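You operate a simulated robot arm through the tools that you are given. There is no shell and no other tool. Be economical: measure what you need, move in short steps, check, and stop when the job is done.

You are at the controls of a simulated two-armed robot. One attempt, no reset.

TASK
Fetch the slim brush and stand it on the shelf of the glaze bench. Then take the sleeve from the shelf of the sample bench and put it on the square tray. Then put the square tub on the top of the hopper bench away on the top of the corner bench. Then fetch the tall box marked "25" from the end table and set it on the top of the press bench. Then put the drip pan in the sink basin. Then take the ring gauge from the top of the near steel box and leave it on top of the large base on the top of the steel worktop. Do these in the order given. Set down upright: slim brush, square tub, tall box, ring gauge.

It is judged by the outcome, as a careful person would: the job done as asked, and still so three seconds after it is handed in. It fails if anything else is knocked over, pushed out of place, dropped, spilled or broken.

THE ROBOT
Two 7-joint arms with two-finger parallel grippers on one trunk, on a base that drives. Base frame: it is fixed to the floor where the robot stands at the start and does not move with it; the origin is under the middle of the robot, x ahead of it, y to its left, z up. Readings come in mm, degrees, newtons and seconds.
The left shoulder is at the start at [20, 170, 1228], the right one opposite. Places, roughly: drip pan (18x15x9 cm) [-4200, 3000, 500]; large base (19x19x4 cm) [-8800, -3100, 1000]; ring gauge [-6500, -1250, 1000]; shelf of the glaze bench [800, -200, 300]; sink basin [-1200, 3900, 700]; sleeve [750, -1500, 500]; slim brush (3x2x13 cm) [500, 0, 900]; square tray (36x36x3 cm) [900, 3300, 900]; square tub [750, -4000, 1000]; tall box [-4000, 2000, 1000]; top of the corner bench [900, 3000, 900]; top of the press bench [-1100, -2200, 800]. Payload 3.8 kg a hand.
The tool frame of a hand sits at the grasp point between the pads (the TCP): z along the fingers, y along the line on which they close. The tips reach 30 mm beyond it. The gripper opens to 110 mm. The fingers are 20 mm wide and 10 mm thick; the gripper's body (48 by 112 mm) begins 55 mm behind the TCP.
Orientation is that of the tool frame in the base frame, as a unit quaternion [w, x, y, z]. With the fingers straight down and closing along the base's y, the tool's x points along the base's -x, its y along +y and its z along -z.

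THE INTERFACE
- The arms move only by the tool arm_command. It takes "left_steps", "right_steps" or both (then of equal length, played together; a hand with none holds still); each is a list of rows, each an object of numbers (a shift or turn left out is 0, a gripper value left out holds the last): "claw": the closure, from 0 (fully open) to 1 (shut); "x", "y", "z": the shift along the base's x, y, z in units of 25 mm (1.0 is 25 mm); "rx", "ry", "rz": the turn, a rotation vector about the base's x, y, z in units of 4 degrees (1.0 is 4 degrees). In form: [{"claw": .., "x": .., "y": .., "z": .., "rx": .., "ry": .., "rz": ..}, ...]. A call has 1 to 12 rows; each row shifts and turns the commanded pose from where the row before left it. A call with a number of a shift or a turn outside -1 to 1 is refused whole. Rows are played at 5 a second. More than 50 mm and 8.6 degrees between two rows, or a gripper value outside its range, and nothing of the call is played. Where a pose cannot be reached the arm comes as near as it can. A force on the tool above 40 N (or 10 N above the force at the start of the call, whichever is more), or a blocked arm, ends the call early, and 0.2 s more pass. The fingers move at their own pace (about 72 mm/s each) and stop on an object; they squeeze with about 28 N. The grip force told is the motor's: it shows also when the fingers shut on nothing. Time passes only in rows, and 0.2 s behind the last, so rows that do not move let the fingers close. The reply holds the time, the measured pose of the TCP, the force on the tool along the base axes, the opening and the grip force, in the units named above and with some noise, with the torque about the TCP (base axes, N m) and any sound that the robot's microphone picked up.
- Cameras (640 x 400 px; columns grow to the right, rows downward): "scene" is now at [85.4, -45.2, 1356.7]; the picture's right is [-0.56, -0.83, 0.00], its down [-0.64, 0.43, -0.64] and it looks along [0.53, -0.36, -0.76] (base axes); focal length 214 px, centre (320, 200). "left" rides on the left gripper at [72, -17, -103] in its tool frame; the picture's right is [0.23, 0.97, 0.00], its down [-0.76, 0.18, -0.62] and it looks along [-0.61, 0.14, 0.78] (tool axes); focal length 222 px, centre (320, 200). "right" rides on the right gripper at [72, 17, -103] in its tool frame; the picture's right is [-0.23, 0.97, 0.00], its down [-0.76, -0.18, -0.62] and it looks along [-0.61, -0.14, 0.78] (tool axes); focal length 222 px, centre (320, 200). There is no depth. A picture from a camera that has moved, and an enlarged one, comes with that camera's place and axes in the base frame and with its lens.
- capture(camera): a new picture of that camera. No time passes.
- move_column(by): slides the trunk up (or, below 0, down) by that many mm; the arms and the scene camera ride with it, the base frame stays. It gives what a move gives, with no picture.
- drive_base(legs): drives the robot by 1 to 6 legs, each [ahead, turn to the left] in mm and degrees, along the robot's own axes; the way and the turn of a leg run together, so that a leg with both is an arc; at most 1500 mm and 180 degrees a leg. The arms and the cameras ride along, it lands a little off, and it stops where it bumps. It gives what a move gives.
- head_to(pan, tilt): turns the head with the scene camera to pan (to the left, within 80 degrees either way) and tilt (down, from -29 to 69), counted from straight ahead of the robot. It gives what a move gives.
- inspect(camera, box): a new picture of the part [left, top, right, bottom] of that camera's present view, enlarged. No time passes.
- sign_off(): hands the job in; it is judged then, once.

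Work in short steps. Places have to be worked out from the pictures, the camera data and where the tool is seen: move nearer, look again, correct. Check each grasp and each placing, and mend what went wrong. You have 186 turns and 174 pictures in all, those below and enlarged ones among them. Open the grippers and draw the arms clear of the work before you hand the job in, unless the task says otherwise; then end with one line.

The tools are called after "Call:" by a JSON object that holds its "fn" and its "kwargs". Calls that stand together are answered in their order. arm_command: Moves the arms, as the interface text tells. Its arguments: {"type":"object","properties":{"left_steps":{"type":"array"},"right_steps":{"type":"array"}},"required":[]} The other tools are called the same way: move_column (by) slides the trunk up or down; drive_base (legs) drives the base; head_to (pan, tilt) turns the head that bears the scene camera; capture (camera) takes a picture; inspect (camera, box) takes an enlarged picture of a part of a camera's view; sign_off () hands the job in.

At the start:

```text
time: 0.0
left_ee_pos: [418.7, -54.8, 1195.0]
left_ee_rot: [0.0, 0.0, 1.0, 0.0]
left_force: [-0.6, 0.0, 0.9]
left_ft_torque: [0.03, -0.03, 0.02]
left_grip_width: 110.3
left_grip_force: 0.1
right_ee_pos: [293.2, -388.4, 1090.6]
right_ee_rot: [0.0, 0.0, 1.0, 0.001]
right_force: [0.1, 0.2, -0.5]
right_ft_torque: [-0.01, -0.02, 0.03]
right_grip_width: 109.9
right_grip_force: 0.1
trunk travel left (down, up): [-325.0, 245.0]
robot x, y, heading: [-0.7, -0.9, -0.0]
head pan, tilt: [-33.9, 49.9]
```

scene: 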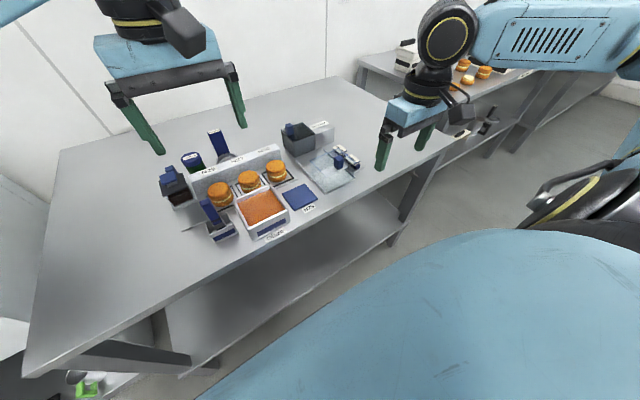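
right: 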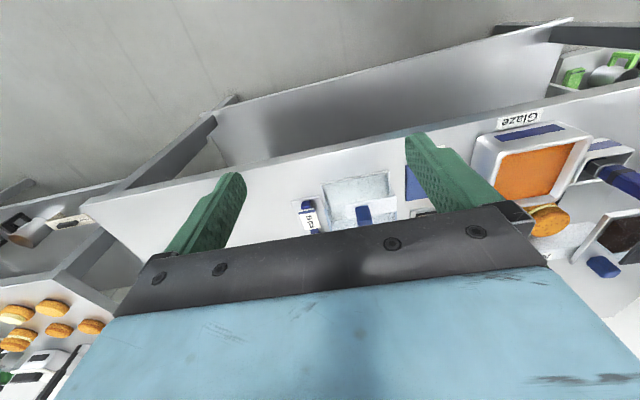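
left: 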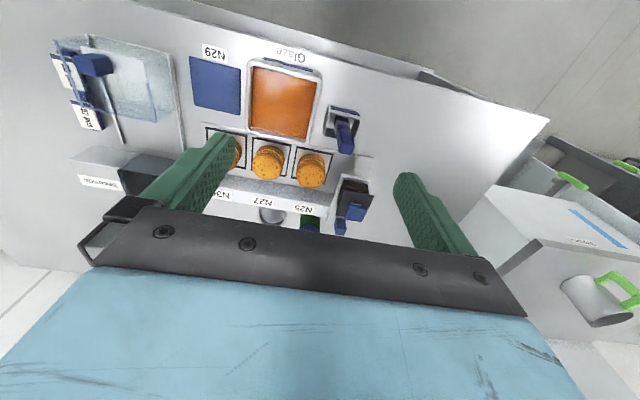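

I look closer at the bench to find the slim brush among the blue-handled things.

Call:
{"fn": "inspect", "kwargs": {"camera": "scene", "box": [140, 100, 380, 250]}}

Call:
{"fn": "inspect", "kwargs": {"camera": "left", "box": [180, 30, 420, 240]}}

```text
2.67 times, centred on (260, 175) of scene
camera zoom: at [85.4, -45.2, 1356.7], right [-0.56, -0.83, 0.0], down [-0.64, 0.43, -0.64], along [0.53, -0.36, -0.76], focal length 572 px, centre (480, 267)
```

zoom: 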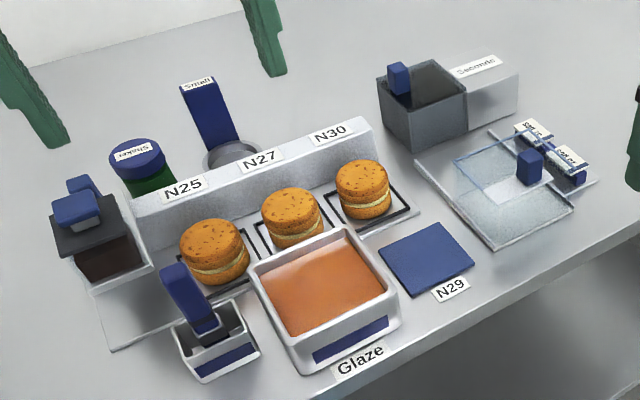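

```text
1.90 times, centred on (300, 135) of left
camera zoom: at [345.2, -71.7, 1297.8], right [-0.23, 0.97, 0.0], down [0.76, 0.18, 0.62], along [0.61, 0.14, -0.78], focal length 423 px, centre (358, 324)
```

zoom: 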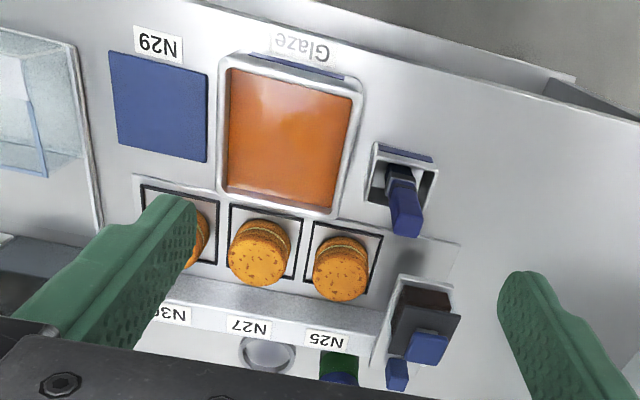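

The slim brush looks to be the one standing in the small square cup, handle top near [492,0,982]. I look straight ahead and down to see the shelf below.

Call:
{"fn": "head_to", "kwargs": {"pan": 0, "tilt": 55}}

Call:
{"fn": "capture", "kwargs": {"camera": "scene"}}

```text
time: 1.0
left_ee_pos: [418.4, -55.9, 1194.4]
left_ee_rot: [0.001, 0.0, 1.0, 0.0]
left_force: [0.4, -0.1, -0.5]
left_ft_torque: [-0.02, 0.04, 0.0]
left_grip_width: 110.1
left_grip_force: 0.1
right_ee_pos: [293.6, -388.2, 1089.7]
right_ee_rot: [0.0, 0.001, 1.0, 0.0]
right_force: [-0.3, 0.2, -0.5]
right_ft_torque: [0.0, 0.02, 0.02]
right_grip_width: 109.9
right_grip_force: 0.1
trunk travel left (down, up): [-325.0, 245.0]
robot x, y, heading: [1.0, 0.4, -0.0]
head pan, tilt: [0.0, 55.0]
```

```text
168 pictures are left
camera scene: at [93.5, -2.3, 1350.1], right [0.0, -1.0, 0.0], down [-0.82, 0.0, -0.57], along [0.57, 0.0, -0.82], focal length 214 px, centre (320, 200)
```

scene: 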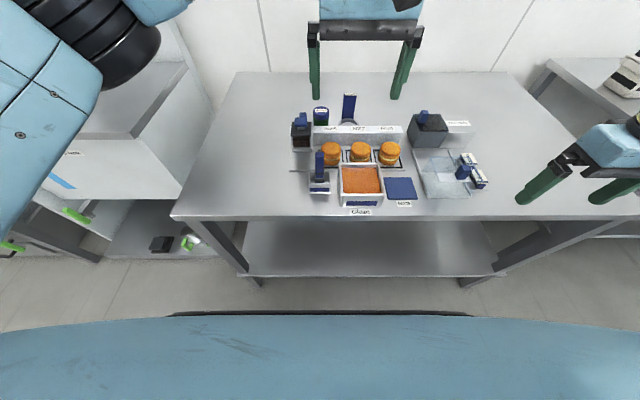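

The shelf is clear and in view. I bring the left hand down in front of the brush while pitching it about 44° forward.

Call:
{"fn": "arm_command", "kwargs": {"left_steps": [{"claw": 0.4, "x": -0.2, "y": 0.2, "z": -0.85, "ry": -1}, {"x": -0.2, "y": 0.2, "z": -0.85, "ry": -1}, {"x": -0.2, "y": 0.2, "z": -0.85, "ry": -1}, {"x": -0.2, "y": 0.2, "z": -0.85, "ry": -1}, {"x": -0.2, "y": 0.2, "z": -0.85, "ry": -1}, {"x": -0.2, "y": 0.2, "z": -0.85, "ry": -1}, {"x": -0.2, "y": 0.2, "z": -0.85, "ry": -1}, {"y": 0.2, "z": -0.85, "ry": -1}, {"y": 0.2, "z": -0.85, "ry": -1}, {"y": 0.2, "z": -0.85, "ry": -1}, {"y": 0.2, "z": -0.85, "ry": -1}]}}

Call:
{"fn": "capture", "kwargs": {"camera": "left"}}

Call:
{"fn": "capture", "kwargs": {"camera": "scene"}}

```text
time: 3.4
left_ee_pos: [384.0, 1.3, 961.4]
left_ee_rot: [0.375, 0.0, 0.927, -0.001]
left_force: [0.7, 0.2, -0.3]
left_ft_torque: [0.0, 0.0, 0.06]
left_grip_width: 65.9
left_grip_force: 0.1
right_ee_pos: [293.3, -388.0, 1089.4]
right_ee_rot: [0.0, 0.0, 1.0, 0.0]
right_force: [0.6, 0.8, -0.3]
right_ft_torque: [0.01, 0.0, 0.03]
right_grip_width: 110.0
right_grip_force: 0.0
trunk travel left (down, up): [-325.0, 245.0]
robot x, y, heading: [1.4, 0.9, -0.1]
head pan, tilt: [0.0, 55.0]
```

```text
167 pictures are left
camera left: at [258.8, -15.6, 984.3], right [-0.16, 0.97, -0.16], down [0.11, 0.18, 0.98], along [0.98, 0.14, -0.14], focal length 222 px, centre (320, 200)
```

left: 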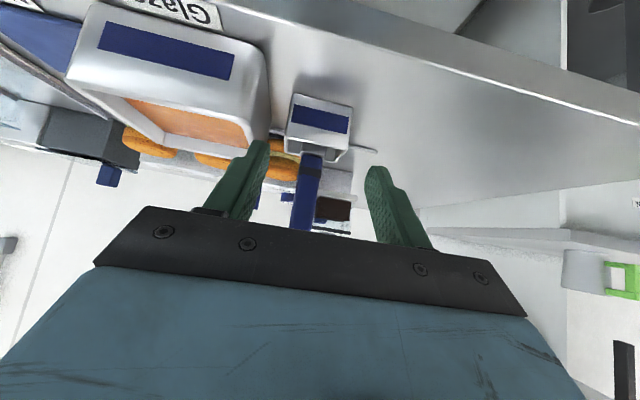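

```text
166 pictures are left
camera scene: at [93.3, -1.9, 1350.1], right [0.0, -1.0, 0.0], down [-0.82, 0.0, -0.57], along [0.57, 0.0, -0.82], focal length 214 px, centre (320, 200)
```

scene: 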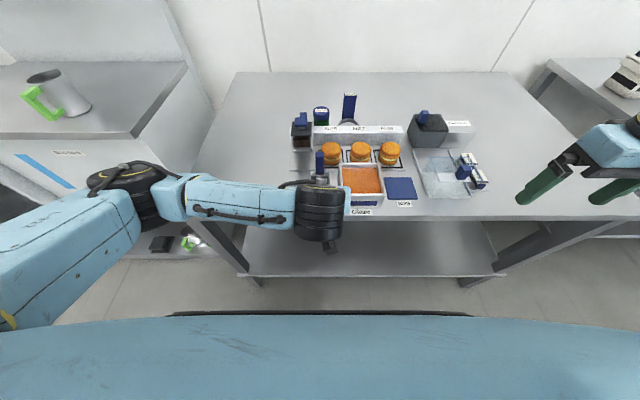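

The handle stands vertical at about y=3, x≈482, z 909–983, right between the fingers. I advance and close on it at z≈953.

Call:
{"fn": "arm_command", "kwargs": {"left_steps": [{"x": 0.78, "z": -0.07, "y": 0.02}, {"x": 0.78, "z": -0.07, "y": 0.02}, {"x": 0.78, "z": -0.07, "y": 0.02}, {"x": 0.78, "z": -0.07}, {"x": 0.78, "z": -0.07}]}}

Call:
{"fn": "capture", "kwargs": {"camera": "left"}}

```text
time: 4.6
left_ee_pos: [480.8, -0.6, 951.9]
left_ee_rot: [0.374, 0.001, 0.927, -0.001]
left_force: [-0.1, -0.4, -0.8]
left_ft_torque: [0.0, -0.01, -0.01]
left_grip_width: 66.1
left_grip_force: 0.1
right_ee_pos: [293.3, -387.5, 1089.2]
right_ee_rot: [0.0, 0.0, 1.0, 0.0]
right_force: [0.2, 0.6, -0.4]
right_ft_torque: [-0.03, -0.03, 0.04]
right_grip_width: 109.9
right_grip_force: 0.0
trunk travel left (down, up): [-325.0, 245.0]
robot x, y, heading: [1.7, 3.5, -0.2]
head pan, tilt: [0.0, 55.0]
```

```text
165 pictures are left
camera left: at [356.2, -16.3, 975.3], right [-0.16, 0.97, -0.16], down [0.12, 0.18, 0.98], along [0.98, 0.14, -0.14], focal length 222 px, centre (320, 200)
```

left: 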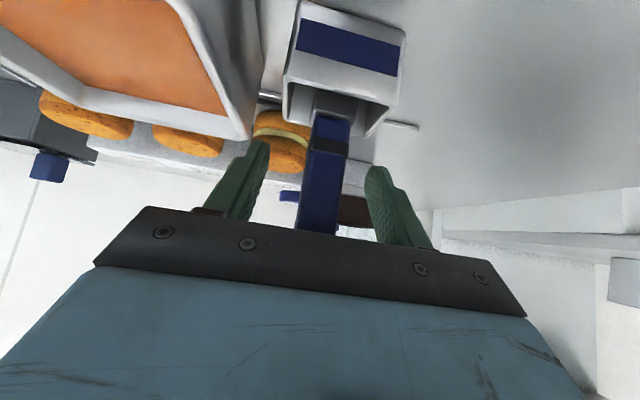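

The handle sits at the TCP between the pads. I close and then see the grip.

Call:
{"fn": "arm_command", "kwargs": {"left_steps": [{"claw": 1}, {}, {}, {}]}}

```text
time: 5.6
left_ee_pos: [480.5, 0.5, 950.2]
left_ee_rot: [0.374, 0.0, 0.927, 0.0]
left_force: [-0.4, 0.1, 0.4]
left_ft_torque: [-0.01, -0.01, 0.02]
left_grip_width: 21.6
left_grip_force: 27.9
right_ee_pos: [292.5, -388.6, 1090.1]
right_ee_rot: [0.0, 0.0, 1.0, -0.001]
right_force: [0.2, 0.4, -0.4]
right_ft_torque: [0.02, 0.0, -0.02]
right_grip_width: 110.1
right_grip_force: 0.1
trunk travel left (down, up): [-325.0, 245.0]
robot x, y, heading: [-0.8, -1.3, 0.2]
head pan, tilt: [0.0, 55.0]
```

Held at 21.6 mm. I lift it straight up clear of the cup.

Call:
{"fn": "arm_command", "kwargs": {"left_steps": [{"z": 0.8}, {"z": 0.8}, {"z": 0.8}, {"z": 0.8}, {"z": 0.8}, {"z": 0.8}]}}

Call:
{"fn": "capture", "kwargs": {"camera": "left"}}

Call:
{"fn": "capture", "kwargs": {"camera": "scene"}}

```text
time: 7.0
left_ee_pos: [480.7, 3.8, 1071.2]
left_ee_rot: [0.374, -0.001, 0.927, 0.001]
left_force: [-0.2, 0.8, -0.5]
left_ft_torque: [-0.02, 0.01, 0.02]
left_grip_width: 21.5
left_grip_force: 28.2
right_ee_pos: [292.1, -389.8, 1089.1]
right_ee_rot: [0.001, -0.001, 1.0, 0.0]
right_force: [-0.5, 0.3, 0.6]
right_ft_torque: [0.02, 0.02, 0.02]
right_grip_width: 110.1
right_grip_force: 0.1
trunk travel left (down, up): [-325.0, 245.0]
robot x, y, heading: [3.7, 1.1, 0.0]
head pan, tilt: [0.0, 55.0]
```

```text
164 pictures are left
camera left: at [356.4, -13.9, 1095.6], right [-0.16, 0.97, -0.16], down [0.11, 0.18, 0.98], along [0.98, 0.14, -0.14], focal length 222 px, centre (320, 200)
```

left: 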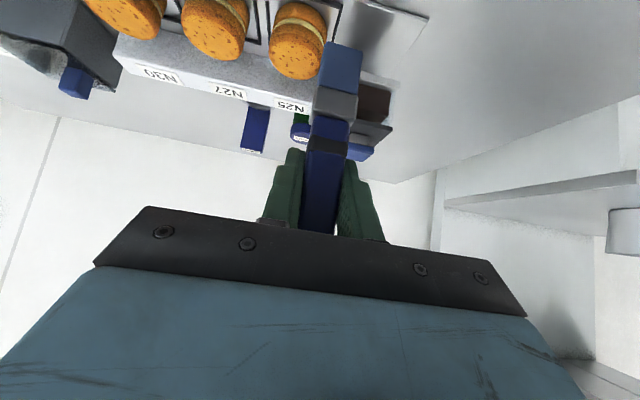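

```text
163 pictures are left
camera scene: at [93.5, -2.3, 1350.0], right [0.0, -1.0, 0.0], down [-0.82, 0.0, -0.57], along [0.57, 0.0, -0.82], focal length 214 px, centre (320, 200)
```

scene: 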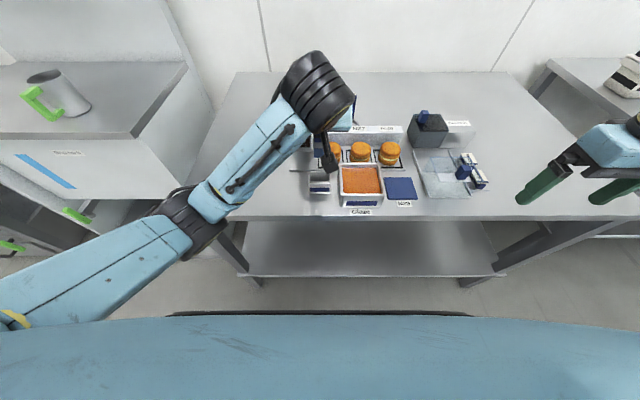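

The brush hangs upright, its foot about 92 mm below the TCP. I back off 180 mm so the hand clears the bench front, then slide the trunk fully down.

Call:
{"fn": "drive_base", "kwargs": {"legs": [[-180, 0]]}}

Call:
{"fn": "capture", "kwargs": {"camera": "scene"}}

```text
time: 8.5
left_ee_pos: [300.2, 2.1, 1071.4]
left_ee_rot: [0.375, 0.0, 0.927, 0.0]
left_force: [0.0, 0.3, -0.7]
left_ft_torque: [0.0, -0.01, 0.06]
left_grip_width: 21.6
left_grip_force: 28.2
right_ee_pos: [111.7, -390.2, 1089.1]
right_ee_rot: [0.001, 0.001, 1.0, 0.0]
right_force: [-1.5, 0.1, 0.8]
right_ft_torque: [0.0, 0.0, 0.03]
right_grip_width: 110.1
right_grip_force: 0.0
trunk travel left (down, up): [-325.0, 245.0]
robot x, y, heading: [-180.1, -2.3, -0.0]
head pan, tilt: [0.0, 55.0]
```

```text
162 pictures are left
camera scene: at [-87.3, -2.2, 1350.1], right [0.0, -1.0, 0.0], down [-0.82, 0.0, -0.57], along [0.57, 0.0, -0.82], focal length 214 px, centre (320, 200)
```

scene: 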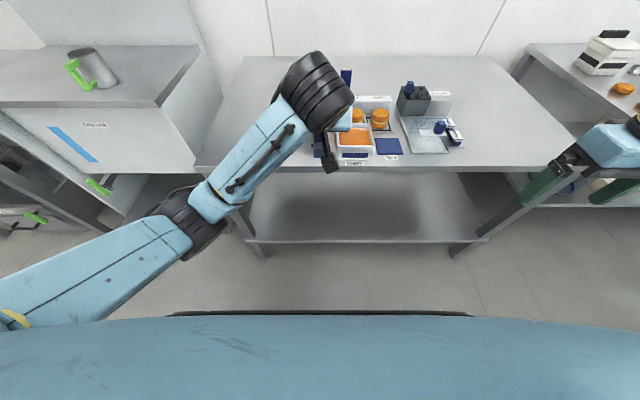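

The front path is clear. Trunk fully down now.

Call:
{"fn": "move_column", "kwargs": {"by": -324}}

Call:
{"fn": "arm_command", "kwargs": {"left_steps": [{"z": -1}, {"z": -1}, {"z": -1}, {"z": -1}, {"z": -1}, {"z": -1}, {"z": -1}, {"z": -1}, {"z": -1}, {"z": -1}]}}

Call:
{"fn": "capture", "kwargs": {"camera": "scene"}}

Call:
{"fn": "capture", "kwargs": {"camera": "left"}}

```text
time: 11.7
left_ee_pos: [301.1, 2.2, 748.4]
left_ee_rot: [0.375, 0.0, 0.927, -0.001]
left_force: [0.1, -0.4, -1.0]
left_ft_torque: [0.0, 0.0, -0.01]
left_grip_width: 21.6
left_grip_force: 28.2
right_ee_pos: [112.8, -387.9, 765.6]
right_ee_rot: [-0.001, 0.001, 1.0, 0.0]
right_force: [0.5, -0.2, -0.5]
right_ft_torque: [-0.02, -0.04, 0.03]
right_grip_width: 110.0
right_grip_force: 0.1
trunk travel left (down, up): [-1.0, 569.0]
robot x, y, heading: [-177.3, 1.9, -0.1]
head pan, tilt: [0.0, 55.0]
```

```text
time: 13.9
left_ee_pos: [301.1, 1.1, 496.1]
left_ee_rot: [0.375, -0.001, 0.927, 0.0]
left_force: [0.4, 0.1, -0.6]
left_ft_torque: [0.03, 0.0, 0.03]
left_grip_width: 22.0
left_grip_force: 27.9
right_ee_pos: [112.9, -387.9, 765.9]
right_ee_rot: [0.0, 0.002, 1.0, 0.0]
right_force: [-0.2, -0.7, -0.5]
right_ft_torque: [0.01, 0.0, 0.0]
right_grip_width: 110.1
right_grip_force: 0.0
trunk travel left (down, up): [-1.0, 569.0]
robot x, y, heading: [-177.4, 4.9, -0.0]
head pan, tilt: [0.0, 55.0]
```

```text
161 pictures are left
camera scene: at [-86.3, -2.2, 1026.0], right [0.0, -1.0, 0.0], down [-0.82, 0.0, -0.57], along [0.57, 0.0, -0.82], focal length 214 px, centre (320, 200)
```

scene: 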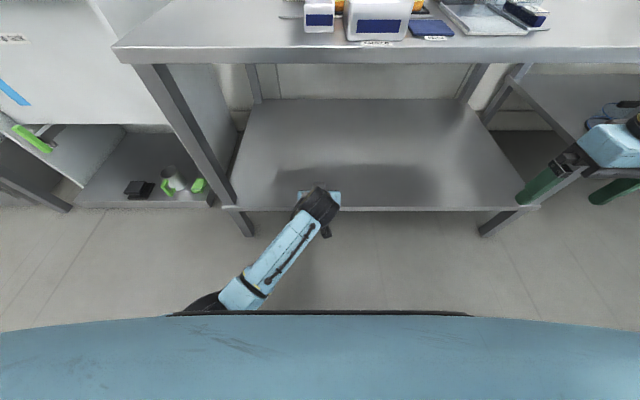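

```text
160 pictures are left
camera left: at [176.4, -14.2, 520.3], right [-0.16, 0.97, -0.16], down [0.12, 0.18, 0.98], along [0.98, 0.14, -0.14], focal length 222 px, centre (320, 200)
```

left: 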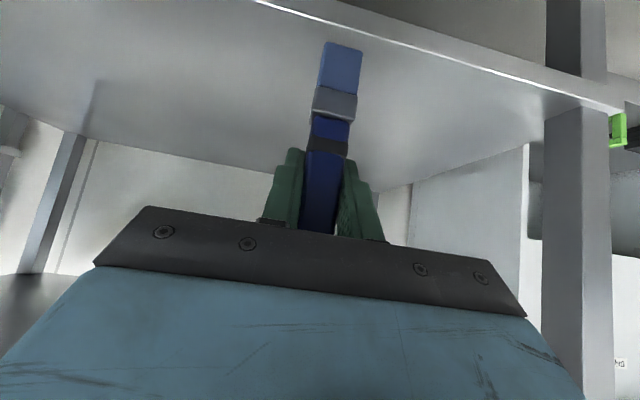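

Foot is ~100 mm above the shelf (shelf ≈ z 300). I drive forward 165 mm so the brush goes over the shelf under the bench top.

Call:
{"fn": "drive_base", "kwargs": {"legs": [[165, 0]]}}

Call:
{"fn": "capture", "kwargs": {"camera": "left"}}

Call:
{"fn": "capture", "kwargs": {"camera": "scene"}}

```text
time: 15.3
left_ee_pos: [467.7, 1.5, 497.7]
left_ee_rot: [0.374, -0.001, 0.927, 0.0]
left_force: [-0.3, 0.4, -1.2]
left_ft_torque: [-0.02, 0.02, 0.02]
left_grip_width: 21.4
left_grip_force: 28.3
right_ee_pos: [278.4, -389.4, 765.4]
right_ee_rot: [0.0, 0.0, 1.0, 0.0]
right_force: [0.2, 0.2, -0.7]
right_ft_torque: [0.01, -0.02, 0.0]
right_grip_width: 109.8
right_grip_force: 0.2
trunk travel left (down, up): [-1.0, 569.0]
robot x, y, heading: [-16.7, 0.5, -0.3]
head pan, tilt: [0.0, 55.0]
```

```text
159 pictures are left
camera left: at [341.9, -14.5, 520.6], right [-0.16, 0.97, -0.16], down [0.12, 0.18, 0.98], along [0.98, 0.14, -0.14], focal length 222 px, centre (320, 200)
```

left: 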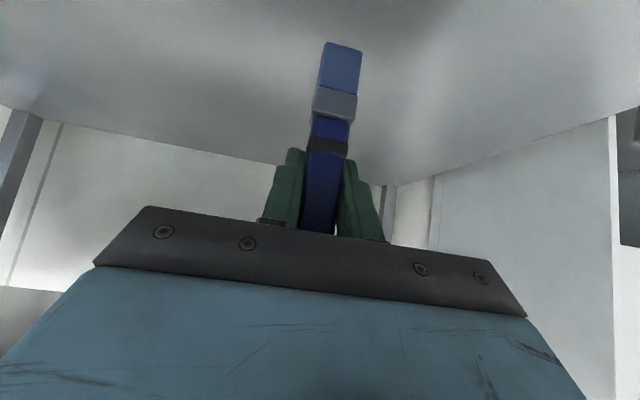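

```text
158 pictures are left
camera scene: at [79.2, -2.4, 1026.0], right [0.0, -1.0, 0.0], down [-0.82, 0.0, -0.57], along [0.57, 0.0, -0.82], focal length 214 px, centre (320, 200)
```

scene: 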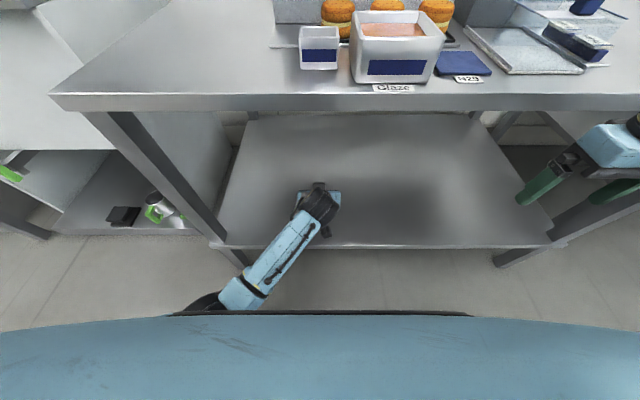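

Over the shelf. I lower 80 mm and then feel in small steps.

Call:
{"fn": "arm_command", "kwargs": {"left_steps": [{"z": -0.8}, {"z": -0.8}, {"z": -0.8}, {"z": -0.7}, {"z": -0.1}]}}

Call:
{"fn": "capture", "kwargs": {"camera": "left"}}

```text
time: 16.6
left_ee_pos: [466.5, 1.7, 416.9]
left_ee_rot: [0.374, 0.0, 0.927, 0.0]
left_force: [-0.3, -0.7, -1.9]
left_ft_torque: [-0.01, -0.03, -0.04]
left_grip_width: 21.8
left_grip_force: 27.7
right_ee_pos: [277.6, -388.7, 766.7]
right_ee_rot: [0.0, 0.0, 1.0, 0.001]
right_force: [-0.5, 0.0, -0.9]
right_ft_torque: [0.01, -0.01, 0.02]
right_grip_width: 110.1
right_grip_force: 0.0
trunk travel left (down, up): [-1.0, 569.0]
robot x, y, heading: [-15.0, -2.3, -0.2]
head pan, tilt: [0.0, 55.0]
```

```text
157 pictures are left
camera left: at [341.6, -14.9, 440.0], right [-0.16, 0.97, -0.16], down [0.12, 0.18, 0.98], along [0.98, 0.14, -0.14], focal length 222 px, centre (320, 200)
```

left: 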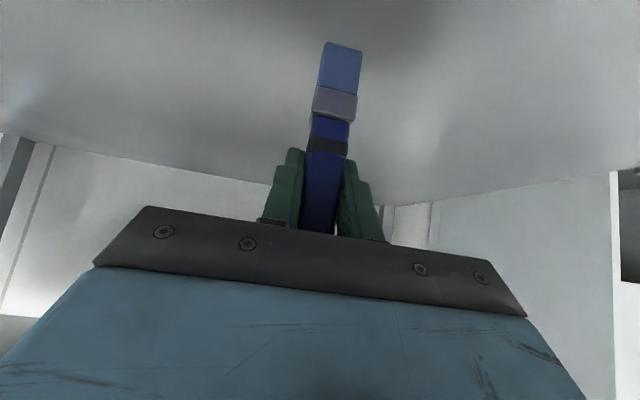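

Now short feeling steps of 4 mm downwards.

Call:
{"fn": "arm_command", "kwargs": {"left_steps": [{"z": -0.16}, {"z": -0.16}, {"z": -0.16}, {"z": -0.16}]}}

```text
time: 17.6
left_ee_pos: [466.8, 3.9, 400.8]
left_ee_rot: [0.374, 0.0, 0.928, 0.001]
left_force: [0.0, 0.5, -1.2]
left_ft_torque: [0.02, 0.02, 0.01]
left_grip_width: 21.6
left_grip_force: 28.1
right_ee_pos: [277.4, -388.3, 766.1]
right_ee_rot: [0.0, 0.001, 1.0, 0.0]
right_force: [0.0, 1.0, -0.3]
right_ft_torque: [-0.01, -0.02, -0.02]
right_grip_width: 110.0
right_grip_force: 0.0
trunk travel left (down, up): [-1.0, 569.0]
robot x, y, heading: [-12.3, 3.2, -0.1]
head pan, tilt: [0.0, 55.0]
```

Call:
{"fn": "arm_command", "kwargs": {"left_steps": [{"z": -0.1}, {"z": -0.1}, {"z": -0.1}]}}

Call:
{"fn": "capture", "kwargs": {"camera": "left"}}

```text
time: 18.4
left_ee_pos: [467.1, 2.7, 393.3]
left_ee_rot: [0.375, 0.0, 0.927, -0.001]
left_force: [-0.7, -1.2, -0.2]
left_ft_torque: [0.03, -0.05, 0.02]
left_grip_width: 21.9
left_grip_force: 27.8
right_ee_pos: [278.1, -388.6, 765.6]
right_ee_rot: [0.0, 0.001, 1.0, 0.0]
right_force: [0.1, -0.4, 0.4]
right_ft_torque: [-0.02, 0.0, -0.02]
right_grip_width: 109.9
right_grip_force: 0.1
trunk travel left (down, up): [-1.0, 569.0]
robot x, y, heading: [-13.0, -0.7, -0.3]
head pan, tilt: [0.0, 55.0]
```

```text
156 pictures are left
camera left: at [342.3, -14.4, 417.0], right [-0.16, 0.97, -0.16], down [0.11, 0.18, 0.98], along [0.98, 0.14, -0.14], focal length 222 px, centre (320, 200)
```

left: 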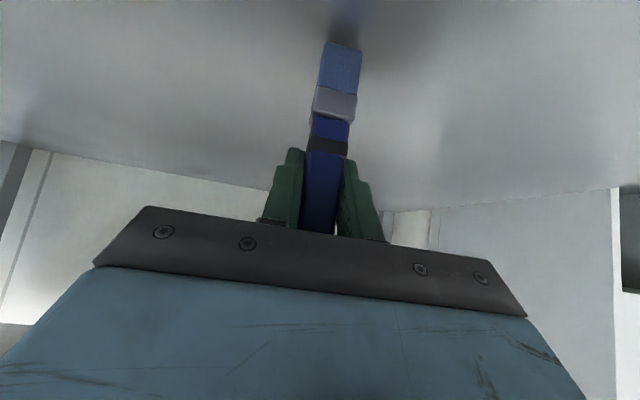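

Still a small gap above its reflection; keep lowering in 2.5 mm steps.

Call:
{"fn": "arm_command", "kwargs": {"left_steps": [{"z": -0.1}, {"z": -0.1}, {"z": -0.1}, {"z": -0.1}]}}

Call:
{"fn": "capture", "kwargs": {"camera": "left"}}

```text
time: 19.4
left_ee_pos: [467.6, 0.1, 385.4]
left_ee_rot: [0.377, 0.0, 0.926, -0.001]
left_force: [-4.5, 2.0, 15.8]
left_ft_torque: [0.19, 0.51, -0.03]
left_grip_width: 21.7
left_grip_force: 28.2
right_ee_pos: [277.5, -388.1, 767.1]
right_ee_rot: [0.001, 0.0, 1.0, 0.0]
right_force: [-0.2, -0.3, 0.1]
right_ft_torque: [-0.01, 0.0, -0.01]
right_grip_width: 110.0
right_grip_force: 0.1
trunk travel left (down, up): [-1.0, 569.0]
robot x, y, heading: [-12.9, 1.2, -0.3]
head pan, tilt: [0.0, 55.0]
```

```text
155 pictures are left
camera left: at [342.6, -15.3, 409.5], right [-0.16, 0.97, -0.16], down [0.11, 0.18, 0.98], along [0.98, 0.14, -0.14], focal length 222 px, centre (320, 200)
```

left: 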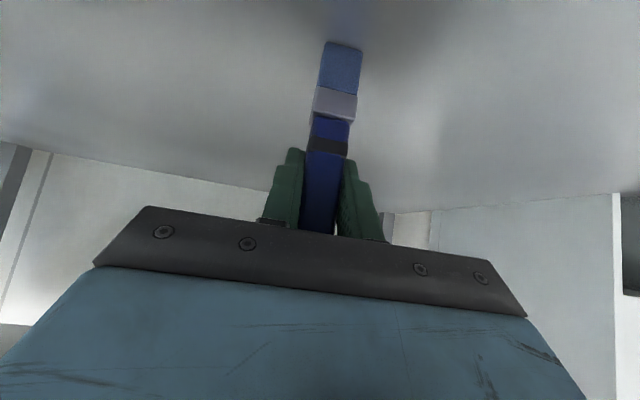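

Contact, 16 N. I ease up 1.5 mm and open the fingers slightly.

Call:
{"fn": "arm_command", "kwargs": {"left_steps": [{"z": 0.05}, {}, {"claw": 0.77}, {"claw": 0.7}, {"claw": 0.6}, {"claw": 0.5}]}}

Call:
{"fn": "capture", "kwargs": {"camera": "left"}}

```text
time: 20.8
left_ee_pos: [465.7, 2.5, 385.3]
left_ee_rot: [0.375, 0.0, 0.927, 0.0]
left_force: [0.4, 0.2, 0.2]
left_ft_torque: [0.0, 0.04, 0.0]
left_grip_width: 55.1
left_grip_force: 0.1
right_ee_pos: [277.7, -389.2, 766.8]
right_ee_rot: [0.0, 0.0, 1.0, 0.0]
right_force: [0.2, -0.2, -0.3]
right_ft_torque: [0.0, -0.01, 0.0]
right_grip_width: 110.3
right_grip_force: 0.0
trunk travel left (down, up): [-1.0, 569.0]
robot x, y, heading: [-16.0, 2.8, -0.1]
head pan, tilt: [0.0, 55.0]
```

```text
154 pictures are left
camera left: at [341.6, -14.7, 409.0], right [-0.16, 0.97, -0.16], down [0.12, 0.18, 0.98], along [0.98, 0.14, -0.14], focal length 222 px, centre (320, 200)
```

left: 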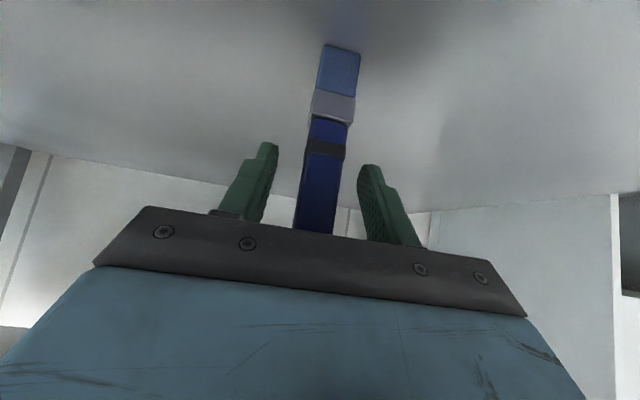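

The brush stands alone. I draw the hand back along −x.

Call:
{"fn": "arm_command", "kwargs": {"left_steps": [{"x": -0.7}, {"x": -0.8}, {"x": -0.8}, {"x": -0.8}, {"x": -0.8}]}}

Call:
{"fn": "capture", "kwargs": {"camera": "left"}}

```text
time: 22.1
left_ee_pos: [384.0, 33.3, 382.5]
left_ee_rot: [0.388, 0.009, 0.921, 0.024]
left_force: [-1.1, -0.1, -1.5]
left_ft_torque: [-0.01, -0.02, 0.01]
left_grip_width: 54.7
left_grip_force: 0.1
right_ee_pos: [279.3, -385.9, 765.9]
right_ee_rot: [-0.001, 0.001, 1.0, -0.003]
right_force: [-0.2, -0.2, -0.3]
right_ft_torque: [-0.03, 0.01, -0.02]
right_grip_width: 110.2
right_grip_force: 0.1
trunk travel left (down, up): [-1.0, 569.0]
robot x, y, heading: [-16.3, 2.3, -0.1]
head pan, tilt: [0.0, 55.0]
stopped in row 5 (left hand): the arm was blocked; the commanded pose is now the measured one
```

```text
153 pictures are left
camera left: at [259.7, 15.3, 401.7], right [-0.16, 0.98, -0.11], down [0.09, 0.13, 0.99], along [0.98, 0.15, -0.11], focal length 222 px, centre (320, 200)
```

left: 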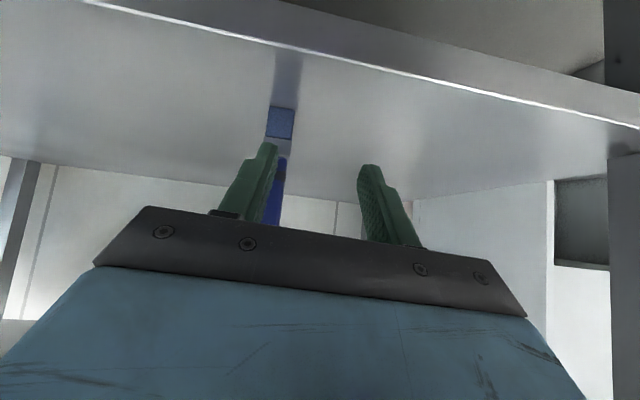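

The arm met its own limit but the hand is clear of the brush, which stands. I drive back and look.

Call:
{"fn": "drive_base", "kwargs": {"legs": [[-250, 0]]}}

Call:
{"fn": "capture", "kwargs": {"camera": "left"}}

Call:
{"fn": "capture", "kwargs": {"camera": "scene"}}

```text
time: 24.0
left_ee_pos: [138.0, 31.8, 380.8]
left_ee_rot: [0.386, 0.012, 0.922, 0.023]
left_force: [0.4, -0.3, -0.8]
left_ft_torque: [0.0, -0.01, -0.02]
left_grip_width: 55.2
left_grip_force: 0.1
right_ee_pos: [32.6, -384.9, 766.6]
right_ee_rot: [0.0, 0.002, 1.0, -0.003]
right_force: [1.0, -0.8, -0.1]
right_ft_torque: [0.02, -0.01, -0.01]
right_grip_width: 109.9
right_grip_force: 0.1
trunk travel left (down, up): [-1.0, 569.0]
robot x, y, heading: [-259.2, -1.1, -0.3]
head pan, tilt: [0.0, 55.0]
```

```text
152 pictures are left
camera left: at [12.7, 14.6, 400.8], right [-0.16, 0.98, -0.11], down [0.09, 0.13, 0.99], along [0.98, 0.14, -0.11], focal length 222 px, centre (320, 200)
```

left: 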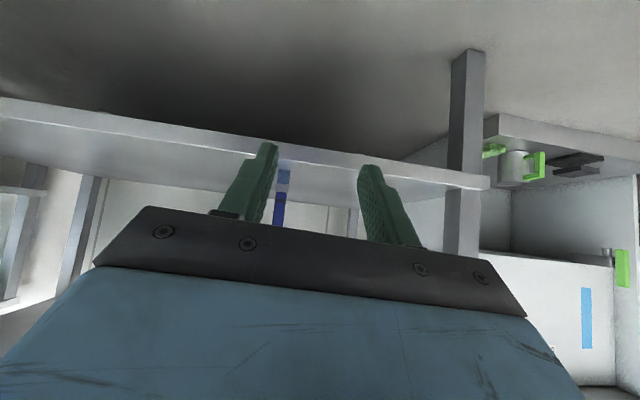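

```text
151 pictures are left
camera scene: at [-164.0, 2.8, 1025.7], right [0.0, -1.0, 0.01], down [-0.82, 0.0, -0.57], along [0.57, -0.01, -0.82], focal length 214 px, centre (320, 200)
```

scene: 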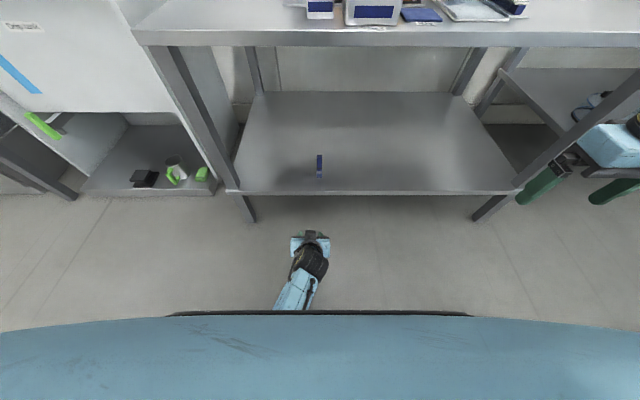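

Brush stands on the shelf: first job done. I raise the left hand, then drive right toward the sample bench.

Call:
{"fn": "arm_command", "kwargs": {"left_steps": [{"z": 0.9}, {"z": 0.9}, {"z": 0.9}, {"z": 0.9}, {"z": 0.9}, {"z": 0.9}, {"z": 0.9}, {"z": 0.9}, {"z": 0.9}, {"z": 0.9}, {"z": 0.9}, {"z": 0.9}]}}

Call:
{"fn": "drive_base", "kwargs": {"legs": [[0, -90], [1480, 0], [0, 90]]}}

Call:
{"fn": "capture", "kwargs": {"camera": "scene"}}

```text
time: 26.1
left_ee_pos: [122.3, 66.7, 564.4]
left_ee_rot: [0.375, 0.052, 0.922, 0.082]
left_force: [0.4, 1.2, 0.0]
left_ft_torque: [-0.02, 0.04, -0.02]
left_grip_width: 55.0
left_grip_force: 0.1
right_ee_pos: [31.6, -386.5, 769.3]
right_ee_rot: [0.002, 0.003, 1.0, -0.003]
right_force: [-0.2, 0.5, 0.9]
right_ft_torque: [-0.04, -0.02, 0.01]
right_grip_width: 110.0
right_grip_force: 0.0
trunk travel left (down, up): [-1.0, 569.0]
robot x, y, heading: [-261.6, 1.5, -0.3]
head pan, tilt: [0.0, 55.0]
stopped in row 10 (left hand): the arm was blocked; the commanded pose is now the measured one
```

```text
time: 34.6
left_ee_pos: [-238.6, -1314.1, 563.4]
left_ee_rot: [0.322, 0.7, 0.602, -0.211]
left_force: [-0.5, -0.2, 0.1]
left_ft_torque: [-0.02, -0.02, 0.02]
left_grip_width: 55.1
left_grip_force: 0.1
right_ee_pos: [-691.9, -1198.3, 766.8]
right_ee_rot: [-0.012, 0.725, 0.689, 0.009]
right_force: [3.2, 1.7, 7.1]
right_ft_torque: [-0.06, 0.52, -0.16]
right_grip_width: 108.6
right_grip_force: 0.0
trunk travel left (down, up): [-1.0, 569.0]
robot x, y, heading: [-290.6, -922.0, -92.3]
head pan, tilt: [0.0, 55.0]
stopped in leg 2: the force on the tool passed its limit at 98 N (the readings are from after the stop); the commanded pose is now the measured one
```

```text
150 pictures are left
camera scene: at [-294.7, -1022.2, 1026.1], right [-1.0, 0.04, 0.0], down [0.03, 0.82, -0.57], along [-0.02, -0.57, -0.82], focal length 214 px, centre (320, 200)
```

scene: 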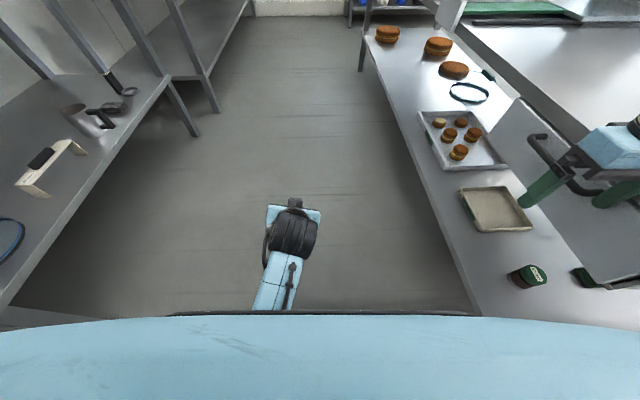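

The right hand bumped something on the bench to the right. I stop and look closely before anything else.

Call:
{"fn": "inspect", "kwargs": {"camera": "scene", "box": [420, 20, 640, 310]}}

Call:
{"fn": "capture", "kwargs": {"camera": "right"}}

```text
1.38 times, centred on (530, 165) of scene
camera zoom: at [-294.7, -1022.2, 1026.1], right [-1.0, 0.04, 0.0], down [0.03, 0.82, -0.57], along [-0.02, -0.57, -0.82], focal length 296 px, centre (30, 248)
```

zoom: 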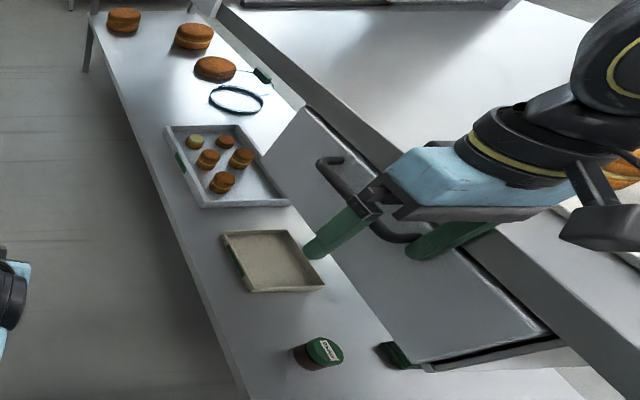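

```text
148 pictures are left
camera right: at [-670.5, -1129.4, 872.0], right [0.96, -0.28, -0.01], down [-0.21, -0.77, 0.6], along [-0.18, -0.58, -0.8], focal length 222 px, centre (320, 200)
```

right: 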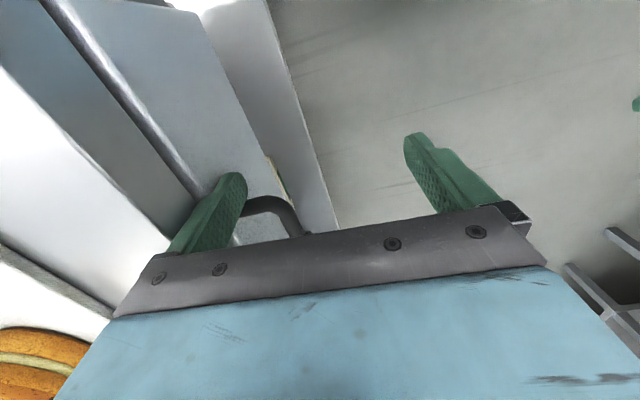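

The right finger touched the handle of an oven door that stands open; it looks unmoved. I back out the way I came 150 mm, then tuck the right hand in and higher.

Call:
{"fn": "drive_base", "kwargs": {"legs": [[-150, 0]]}}

Call:
{"fn": "move_column", "kwargs": {"by": 325}}

Call:
{"fn": "capture", "kwargs": {"camera": "scene"}}

```text
time: 36.0
left_ee_pos: [-233.1, -1163.8, 563.0]
left_ee_rot: [0.321, 0.701, 0.6, -0.211]
left_force: [-0.1, 0.2, -1.3]
left_ft_torque: [-0.01, 0.02, -0.04]
left_grip_width: 55.1
left_grip_force: 0.1
right_ee_pos: [-687.2, -1048.2, 765.9]
right_ee_rot: [-0.013, 0.726, 0.687, 0.009]
right_force: [0.2, -0.6, -0.5]
right_ft_torque: [0.0, -0.02, -0.03]
right_grip_width: 109.9
right_grip_force: 0.0
trunk travel left (down, up): [-1.0, 569.0]
robot x, y, heading: [-286.8, -775.0, -92.7]
head pan, tilt: [0.0, 55.0]
```

```text
time: 39.2
left_ee_pos: [-235.0, -1164.8, 889.2]
left_ee_rot: [0.323, 0.701, 0.6, -0.211]
left_force: [-0.1, -0.5, -0.1]
left_ft_torque: [0.0, 0.01, -0.01]
left_grip_width: 55.0
left_grip_force: 0.1
right_ee_pos: [-687.8, -1047.3, 1089.1]
right_ee_rot: [-0.012, 0.726, 0.688, 0.009]
right_force: [-0.3, -0.3, -1.1]
right_ft_torque: [0.0, 0.06, 0.04]
right_grip_width: 110.0
right_grip_force: 0.1
trunk travel left (down, up): [-326.0, 244.0]
robot x, y, heading: [-285.7, -778.7, -92.5]
head pan, tilt: [0.0, 55.0]
```

```text
147 pictures are left
camera scene: at [-290.5, -872.1, 1351.0], right [-1.0, 0.04, 0.0], down [0.04, 0.82, -0.57], along [-0.03, -0.57, -0.82], focal length 214 px, centre (320, 200)
```

scene: 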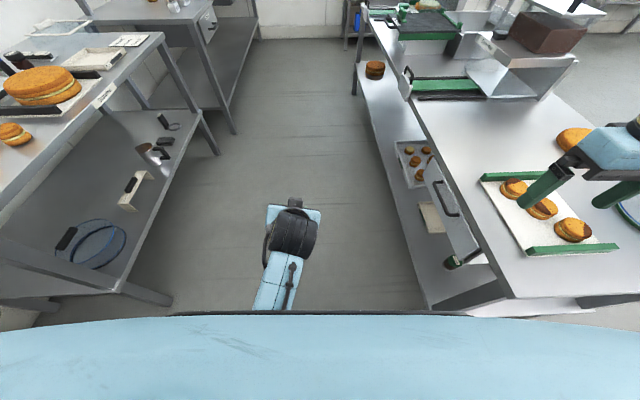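

Now I see: the flap with a handle belongs to the press bench front. I draw the right hand in toward the robot's middle and raise the head's view of the left bench shelf.

Call:
{"fn": "arm_command", "kwargs": {"right_steps": [{"x": 0.9}, {"x": 0.9}, {"x": 0.9}, {"x": 0.9}, {"x": 0.9}, {"x": 0.9}]}}

Call:
{"fn": "head_to", "kwargs": {"pan": 35, "tilt": 35}}

Call:
{"fn": "capture", "kwargs": {"camera": "scene"}}

```text
time: 40.6
left_ee_pos: [-234.4, -1163.6, 888.7]
left_ee_rot: [0.322, 0.701, 0.6, -0.212]
left_force: [-0.1, 0.0, 0.2]
left_ft_torque: [0.02, -0.02, -0.01]
left_grip_width: 54.8
left_grip_force: 0.2
right_ee_pos: [-552.2, -1045.1, 1090.1]
right_ee_rot: [-0.012, 0.726, 0.688, 0.009]
right_force: [0.6, 0.9, 0.9]
right_ft_torque: [-0.02, -0.02, -0.03]
right_grip_width: 110.2
right_grip_force: 0.1
trunk travel left (down, up): [-326.0, 244.0]
robot x, y, heading: [-286.8, -778.6, -92.5]
head pan, tilt: [0.0, 55.0]
```

```text
time: 41.6
left_ee_pos: [-234.2, -1164.0, 887.9]
left_ee_rot: [0.322, 0.701, 0.6, -0.212]
left_force: [-0.5, 0.9, -0.9]
left_ft_torque: [-0.02, 0.01, -0.01]
left_grip_width: 55.2
left_grip_force: 0.0
right_ee_pos: [-553.5, -1045.5, 1089.7]
right_ee_rot: [-0.012, 0.725, 0.688, 0.009]
right_force: [-0.6, 0.9, 0.3]
right_ft_torque: [-0.01, 0.02, -0.01]
right_grip_width: 110.3
right_grip_force: 0.1
trunk travel left (down, up): [-326.0, 244.0]
robot x, y, heading: [-285.4, -776.5, -92.4]
head pan, tilt: [35.0, 35.0]
```

```text
146 pictures are left
camera scene: at [-240.1, -874.3, 1379.2], right [-0.84, -0.54, 0.0], down [-0.31, 0.48, -0.82], along [0.44, -0.69, -0.57], focal length 214 px, centre (320, 200)
```

scene: 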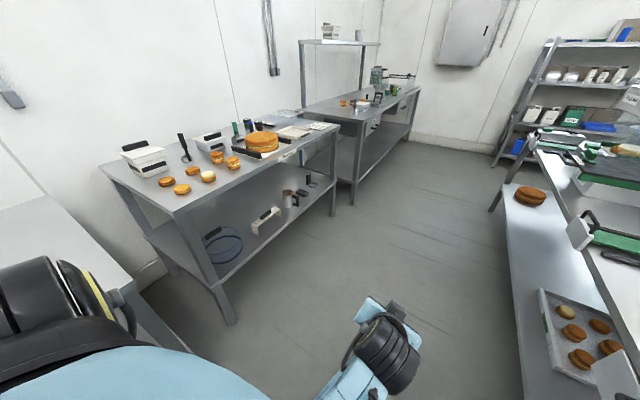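

I enlarge the sample bench's shelf.

Call:
{"fn": "inspect", "kwargs": {"camera": "scene", "box": [180, 160, 350, 270]}}

Call:
{"fn": "inspect", "kwargs": {"camera": "scene", "box": [290, 20, 460, 130]}}

```text
3.64 times, centred on (265, 215) of scene
camera zoom: at [-240.1, -874.3, 1379.2], right [-0.84, -0.54, 0.0], down [-0.31, 0.48, -0.82], along [0.44, -0.69, -0.57], focal length 780 px, centre (520, 146)
```

zoom: 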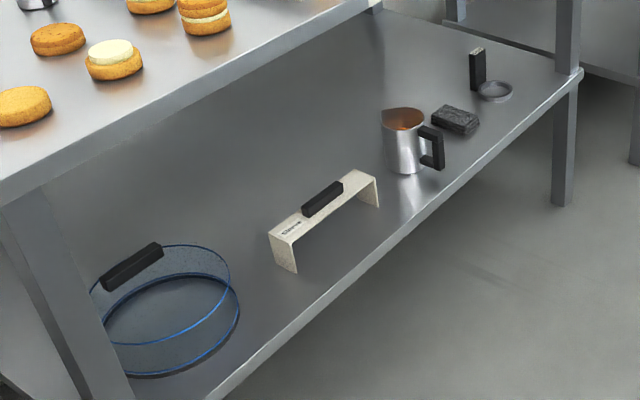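

```text
3.64 times, centred on (375, 75) of scene
camera zoom: at [-240.1, -874.3, 1379.2], right [-0.84, -0.54, 0.0], down [-0.31, 0.48, -0.82], along [0.44, -0.69, -0.57], focal length 780 px, centre (120, 654)
```

zoom: 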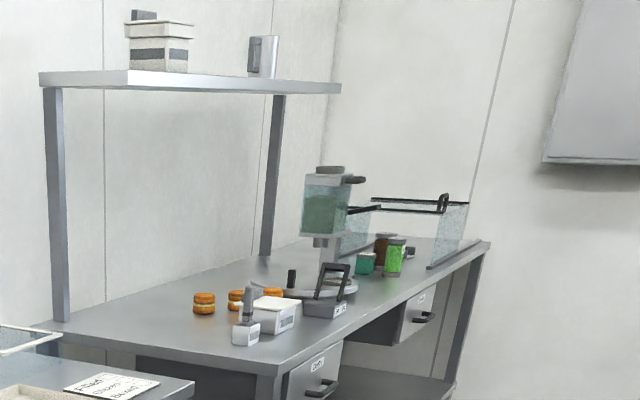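

One item carries a label; I drive nearer and turn to face the shelf to read it.

Call:
{"fn": "drive_base", "kwargs": {"legs": [[680, 0], [0, 92]]}}

Call:
{"fn": "head_to", "kwargs": {"pan": 0, "tilt": 45}}

Call:
{"fn": "capture", "kwargs": {"camera": "scene"}}

```text
time: 49.3
left_ee_pos: [71.2, -1406.8, 888.4]
left_ee_rot: [0.376, 0.06, 0.921, 0.084]
left_force: [0.3, -0.4, -0.7]
left_ft_torque: [0.0, -0.02, 0.0]
left_grip_width: 55.1
left_grip_force: 0.1
right_ee_pos: [-39.3, -1727.8, 1089.4]
right_ee_rot: [-0.014, 0.016, 1.0, -0.002]
right_force: [0.9, 0.9, 0.4]
right_ft_torque: [0.02, 0.01, 0.03]
right_grip_width: 110.2
right_grip_force: 0.0
trunk travel left (down, up): [-326.0, 244.0]
robot x, y, heading: [-314.1, -1467.6, -1.2]
head pan, tilt: [35.0, 35.0]
```

```text
time: 50.3
left_ee_pos: [71.9, -1406.4, 887.3]
left_ee_rot: [0.376, 0.061, 0.921, 0.082]
left_force: [0.0, -1.1, -0.5]
left_ft_torque: [0.0, 0.01, -0.01]
left_grip_width: 54.7
left_grip_force: 0.0
right_ee_pos: [-39.3, -1727.8, 1089.6]
right_ee_rot: [-0.015, 0.016, 1.0, -0.003]
right_force: [-0.5, 1.0, 0.5]
right_ft_torque: [-0.01, 0.03, -0.01]
right_grip_width: 110.2
right_grip_force: 0.0
trunk travel left (down, up): [-326.0, 244.0]
robot x, y, heading: [-315.2, -1468.3, -1.3]
head pan, tilt: [0.0, 45.0]
```

```text
143 pictures are left
camera scene: at [-211.9, -1471.9, 1364.5], right [-0.02, -1.0, 0.0], down [-0.71, 0.01, -0.71], along [0.71, -0.01, -0.71], focal length 214 px, centre (320, 200)
```

scene: 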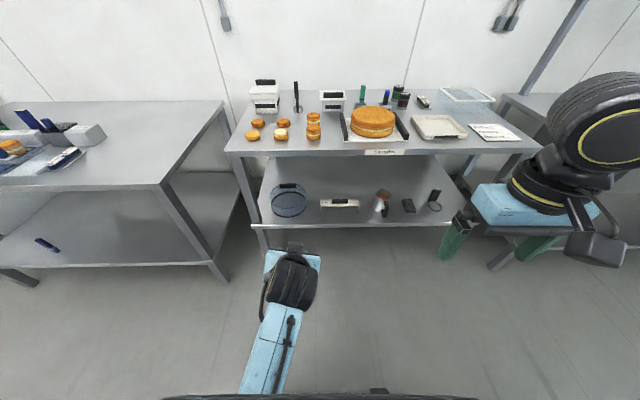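

I enlarge the shelf to read labels, and check the brush far left.

Call:
{"fn": "inspect", "kwargs": {"camera": "scene", "box": [250, 150, 460, 240]}}

Call:
{"fn": "inspect", "kwargs": {"camera": "scene", "box": [10, 220, 90, 270]}}

```text
3.05 times, centred on (355, 195) of scene
camera zoom: at [-211.9, -1471.9, 1364.5], right [-0.02, -1.0, 0.0], down [-0.71, 0.01, -0.71], along [0.71, -0.01, -0.71], focal length 654 px, centre (213, 215)
```

zoom: 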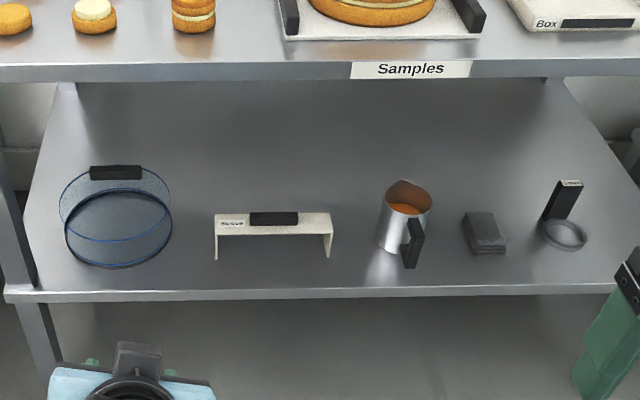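

```text
8.00 times, centred on (50, 245) of scene
camera zoom: at [-211.9, -1471.9, 1364.5], right [-0.02, -1.0, 0.0], down [-0.71, 0.01, -0.71], along [0.71, -0.01, -0.71], focal length 1716 px, centre (2480, -160)
```

zoom: 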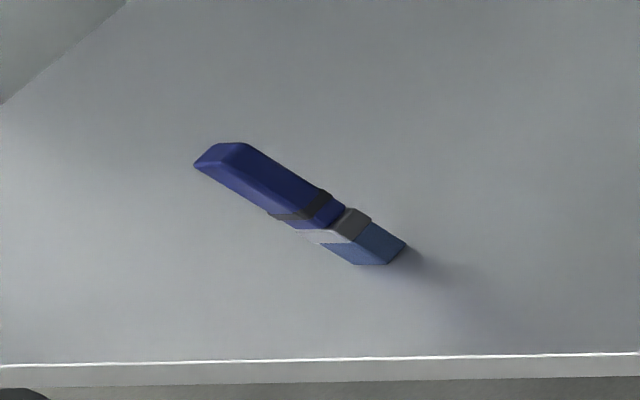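

I zoom on the bridge label and the cylinder.

Call:
{"fn": "inspect", "kwargs": {"camera": "scene", "box": [312, 190, 368, 225]}}

Call:
{"fn": "inspect", "kwargs": {"camera": "scene", "box": [260, 175, 316, 245]}}

```text
11.43 times, centred on (340, 208) of scene
camera zoom: at [-211.9, -1471.9, 1364.5], right [-0.02, -1.0, 0.0], down [-0.71, 0.01, -0.71], along [0.71, -0.01, -0.71], focal length 2451 px, centre (91, 114)
```

zoom: 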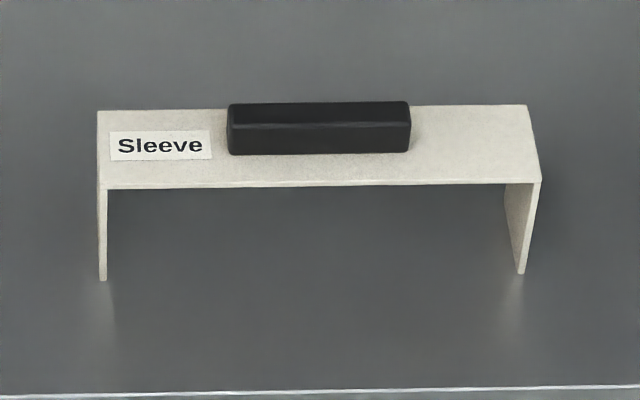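

```text
5.71 times, centred on (288, 210) of scene
camera zoom: at [-211.9, -1471.9, 1364.5], right [-0.02, -1.0, 0.0], down [-0.71, 0.01, -0.71], along [0.71, -0.01, -0.71], focal length 1226 px, centre (503, 143)
```

zoom: 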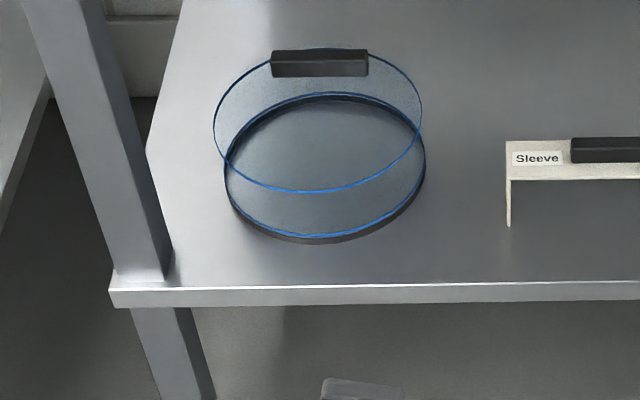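

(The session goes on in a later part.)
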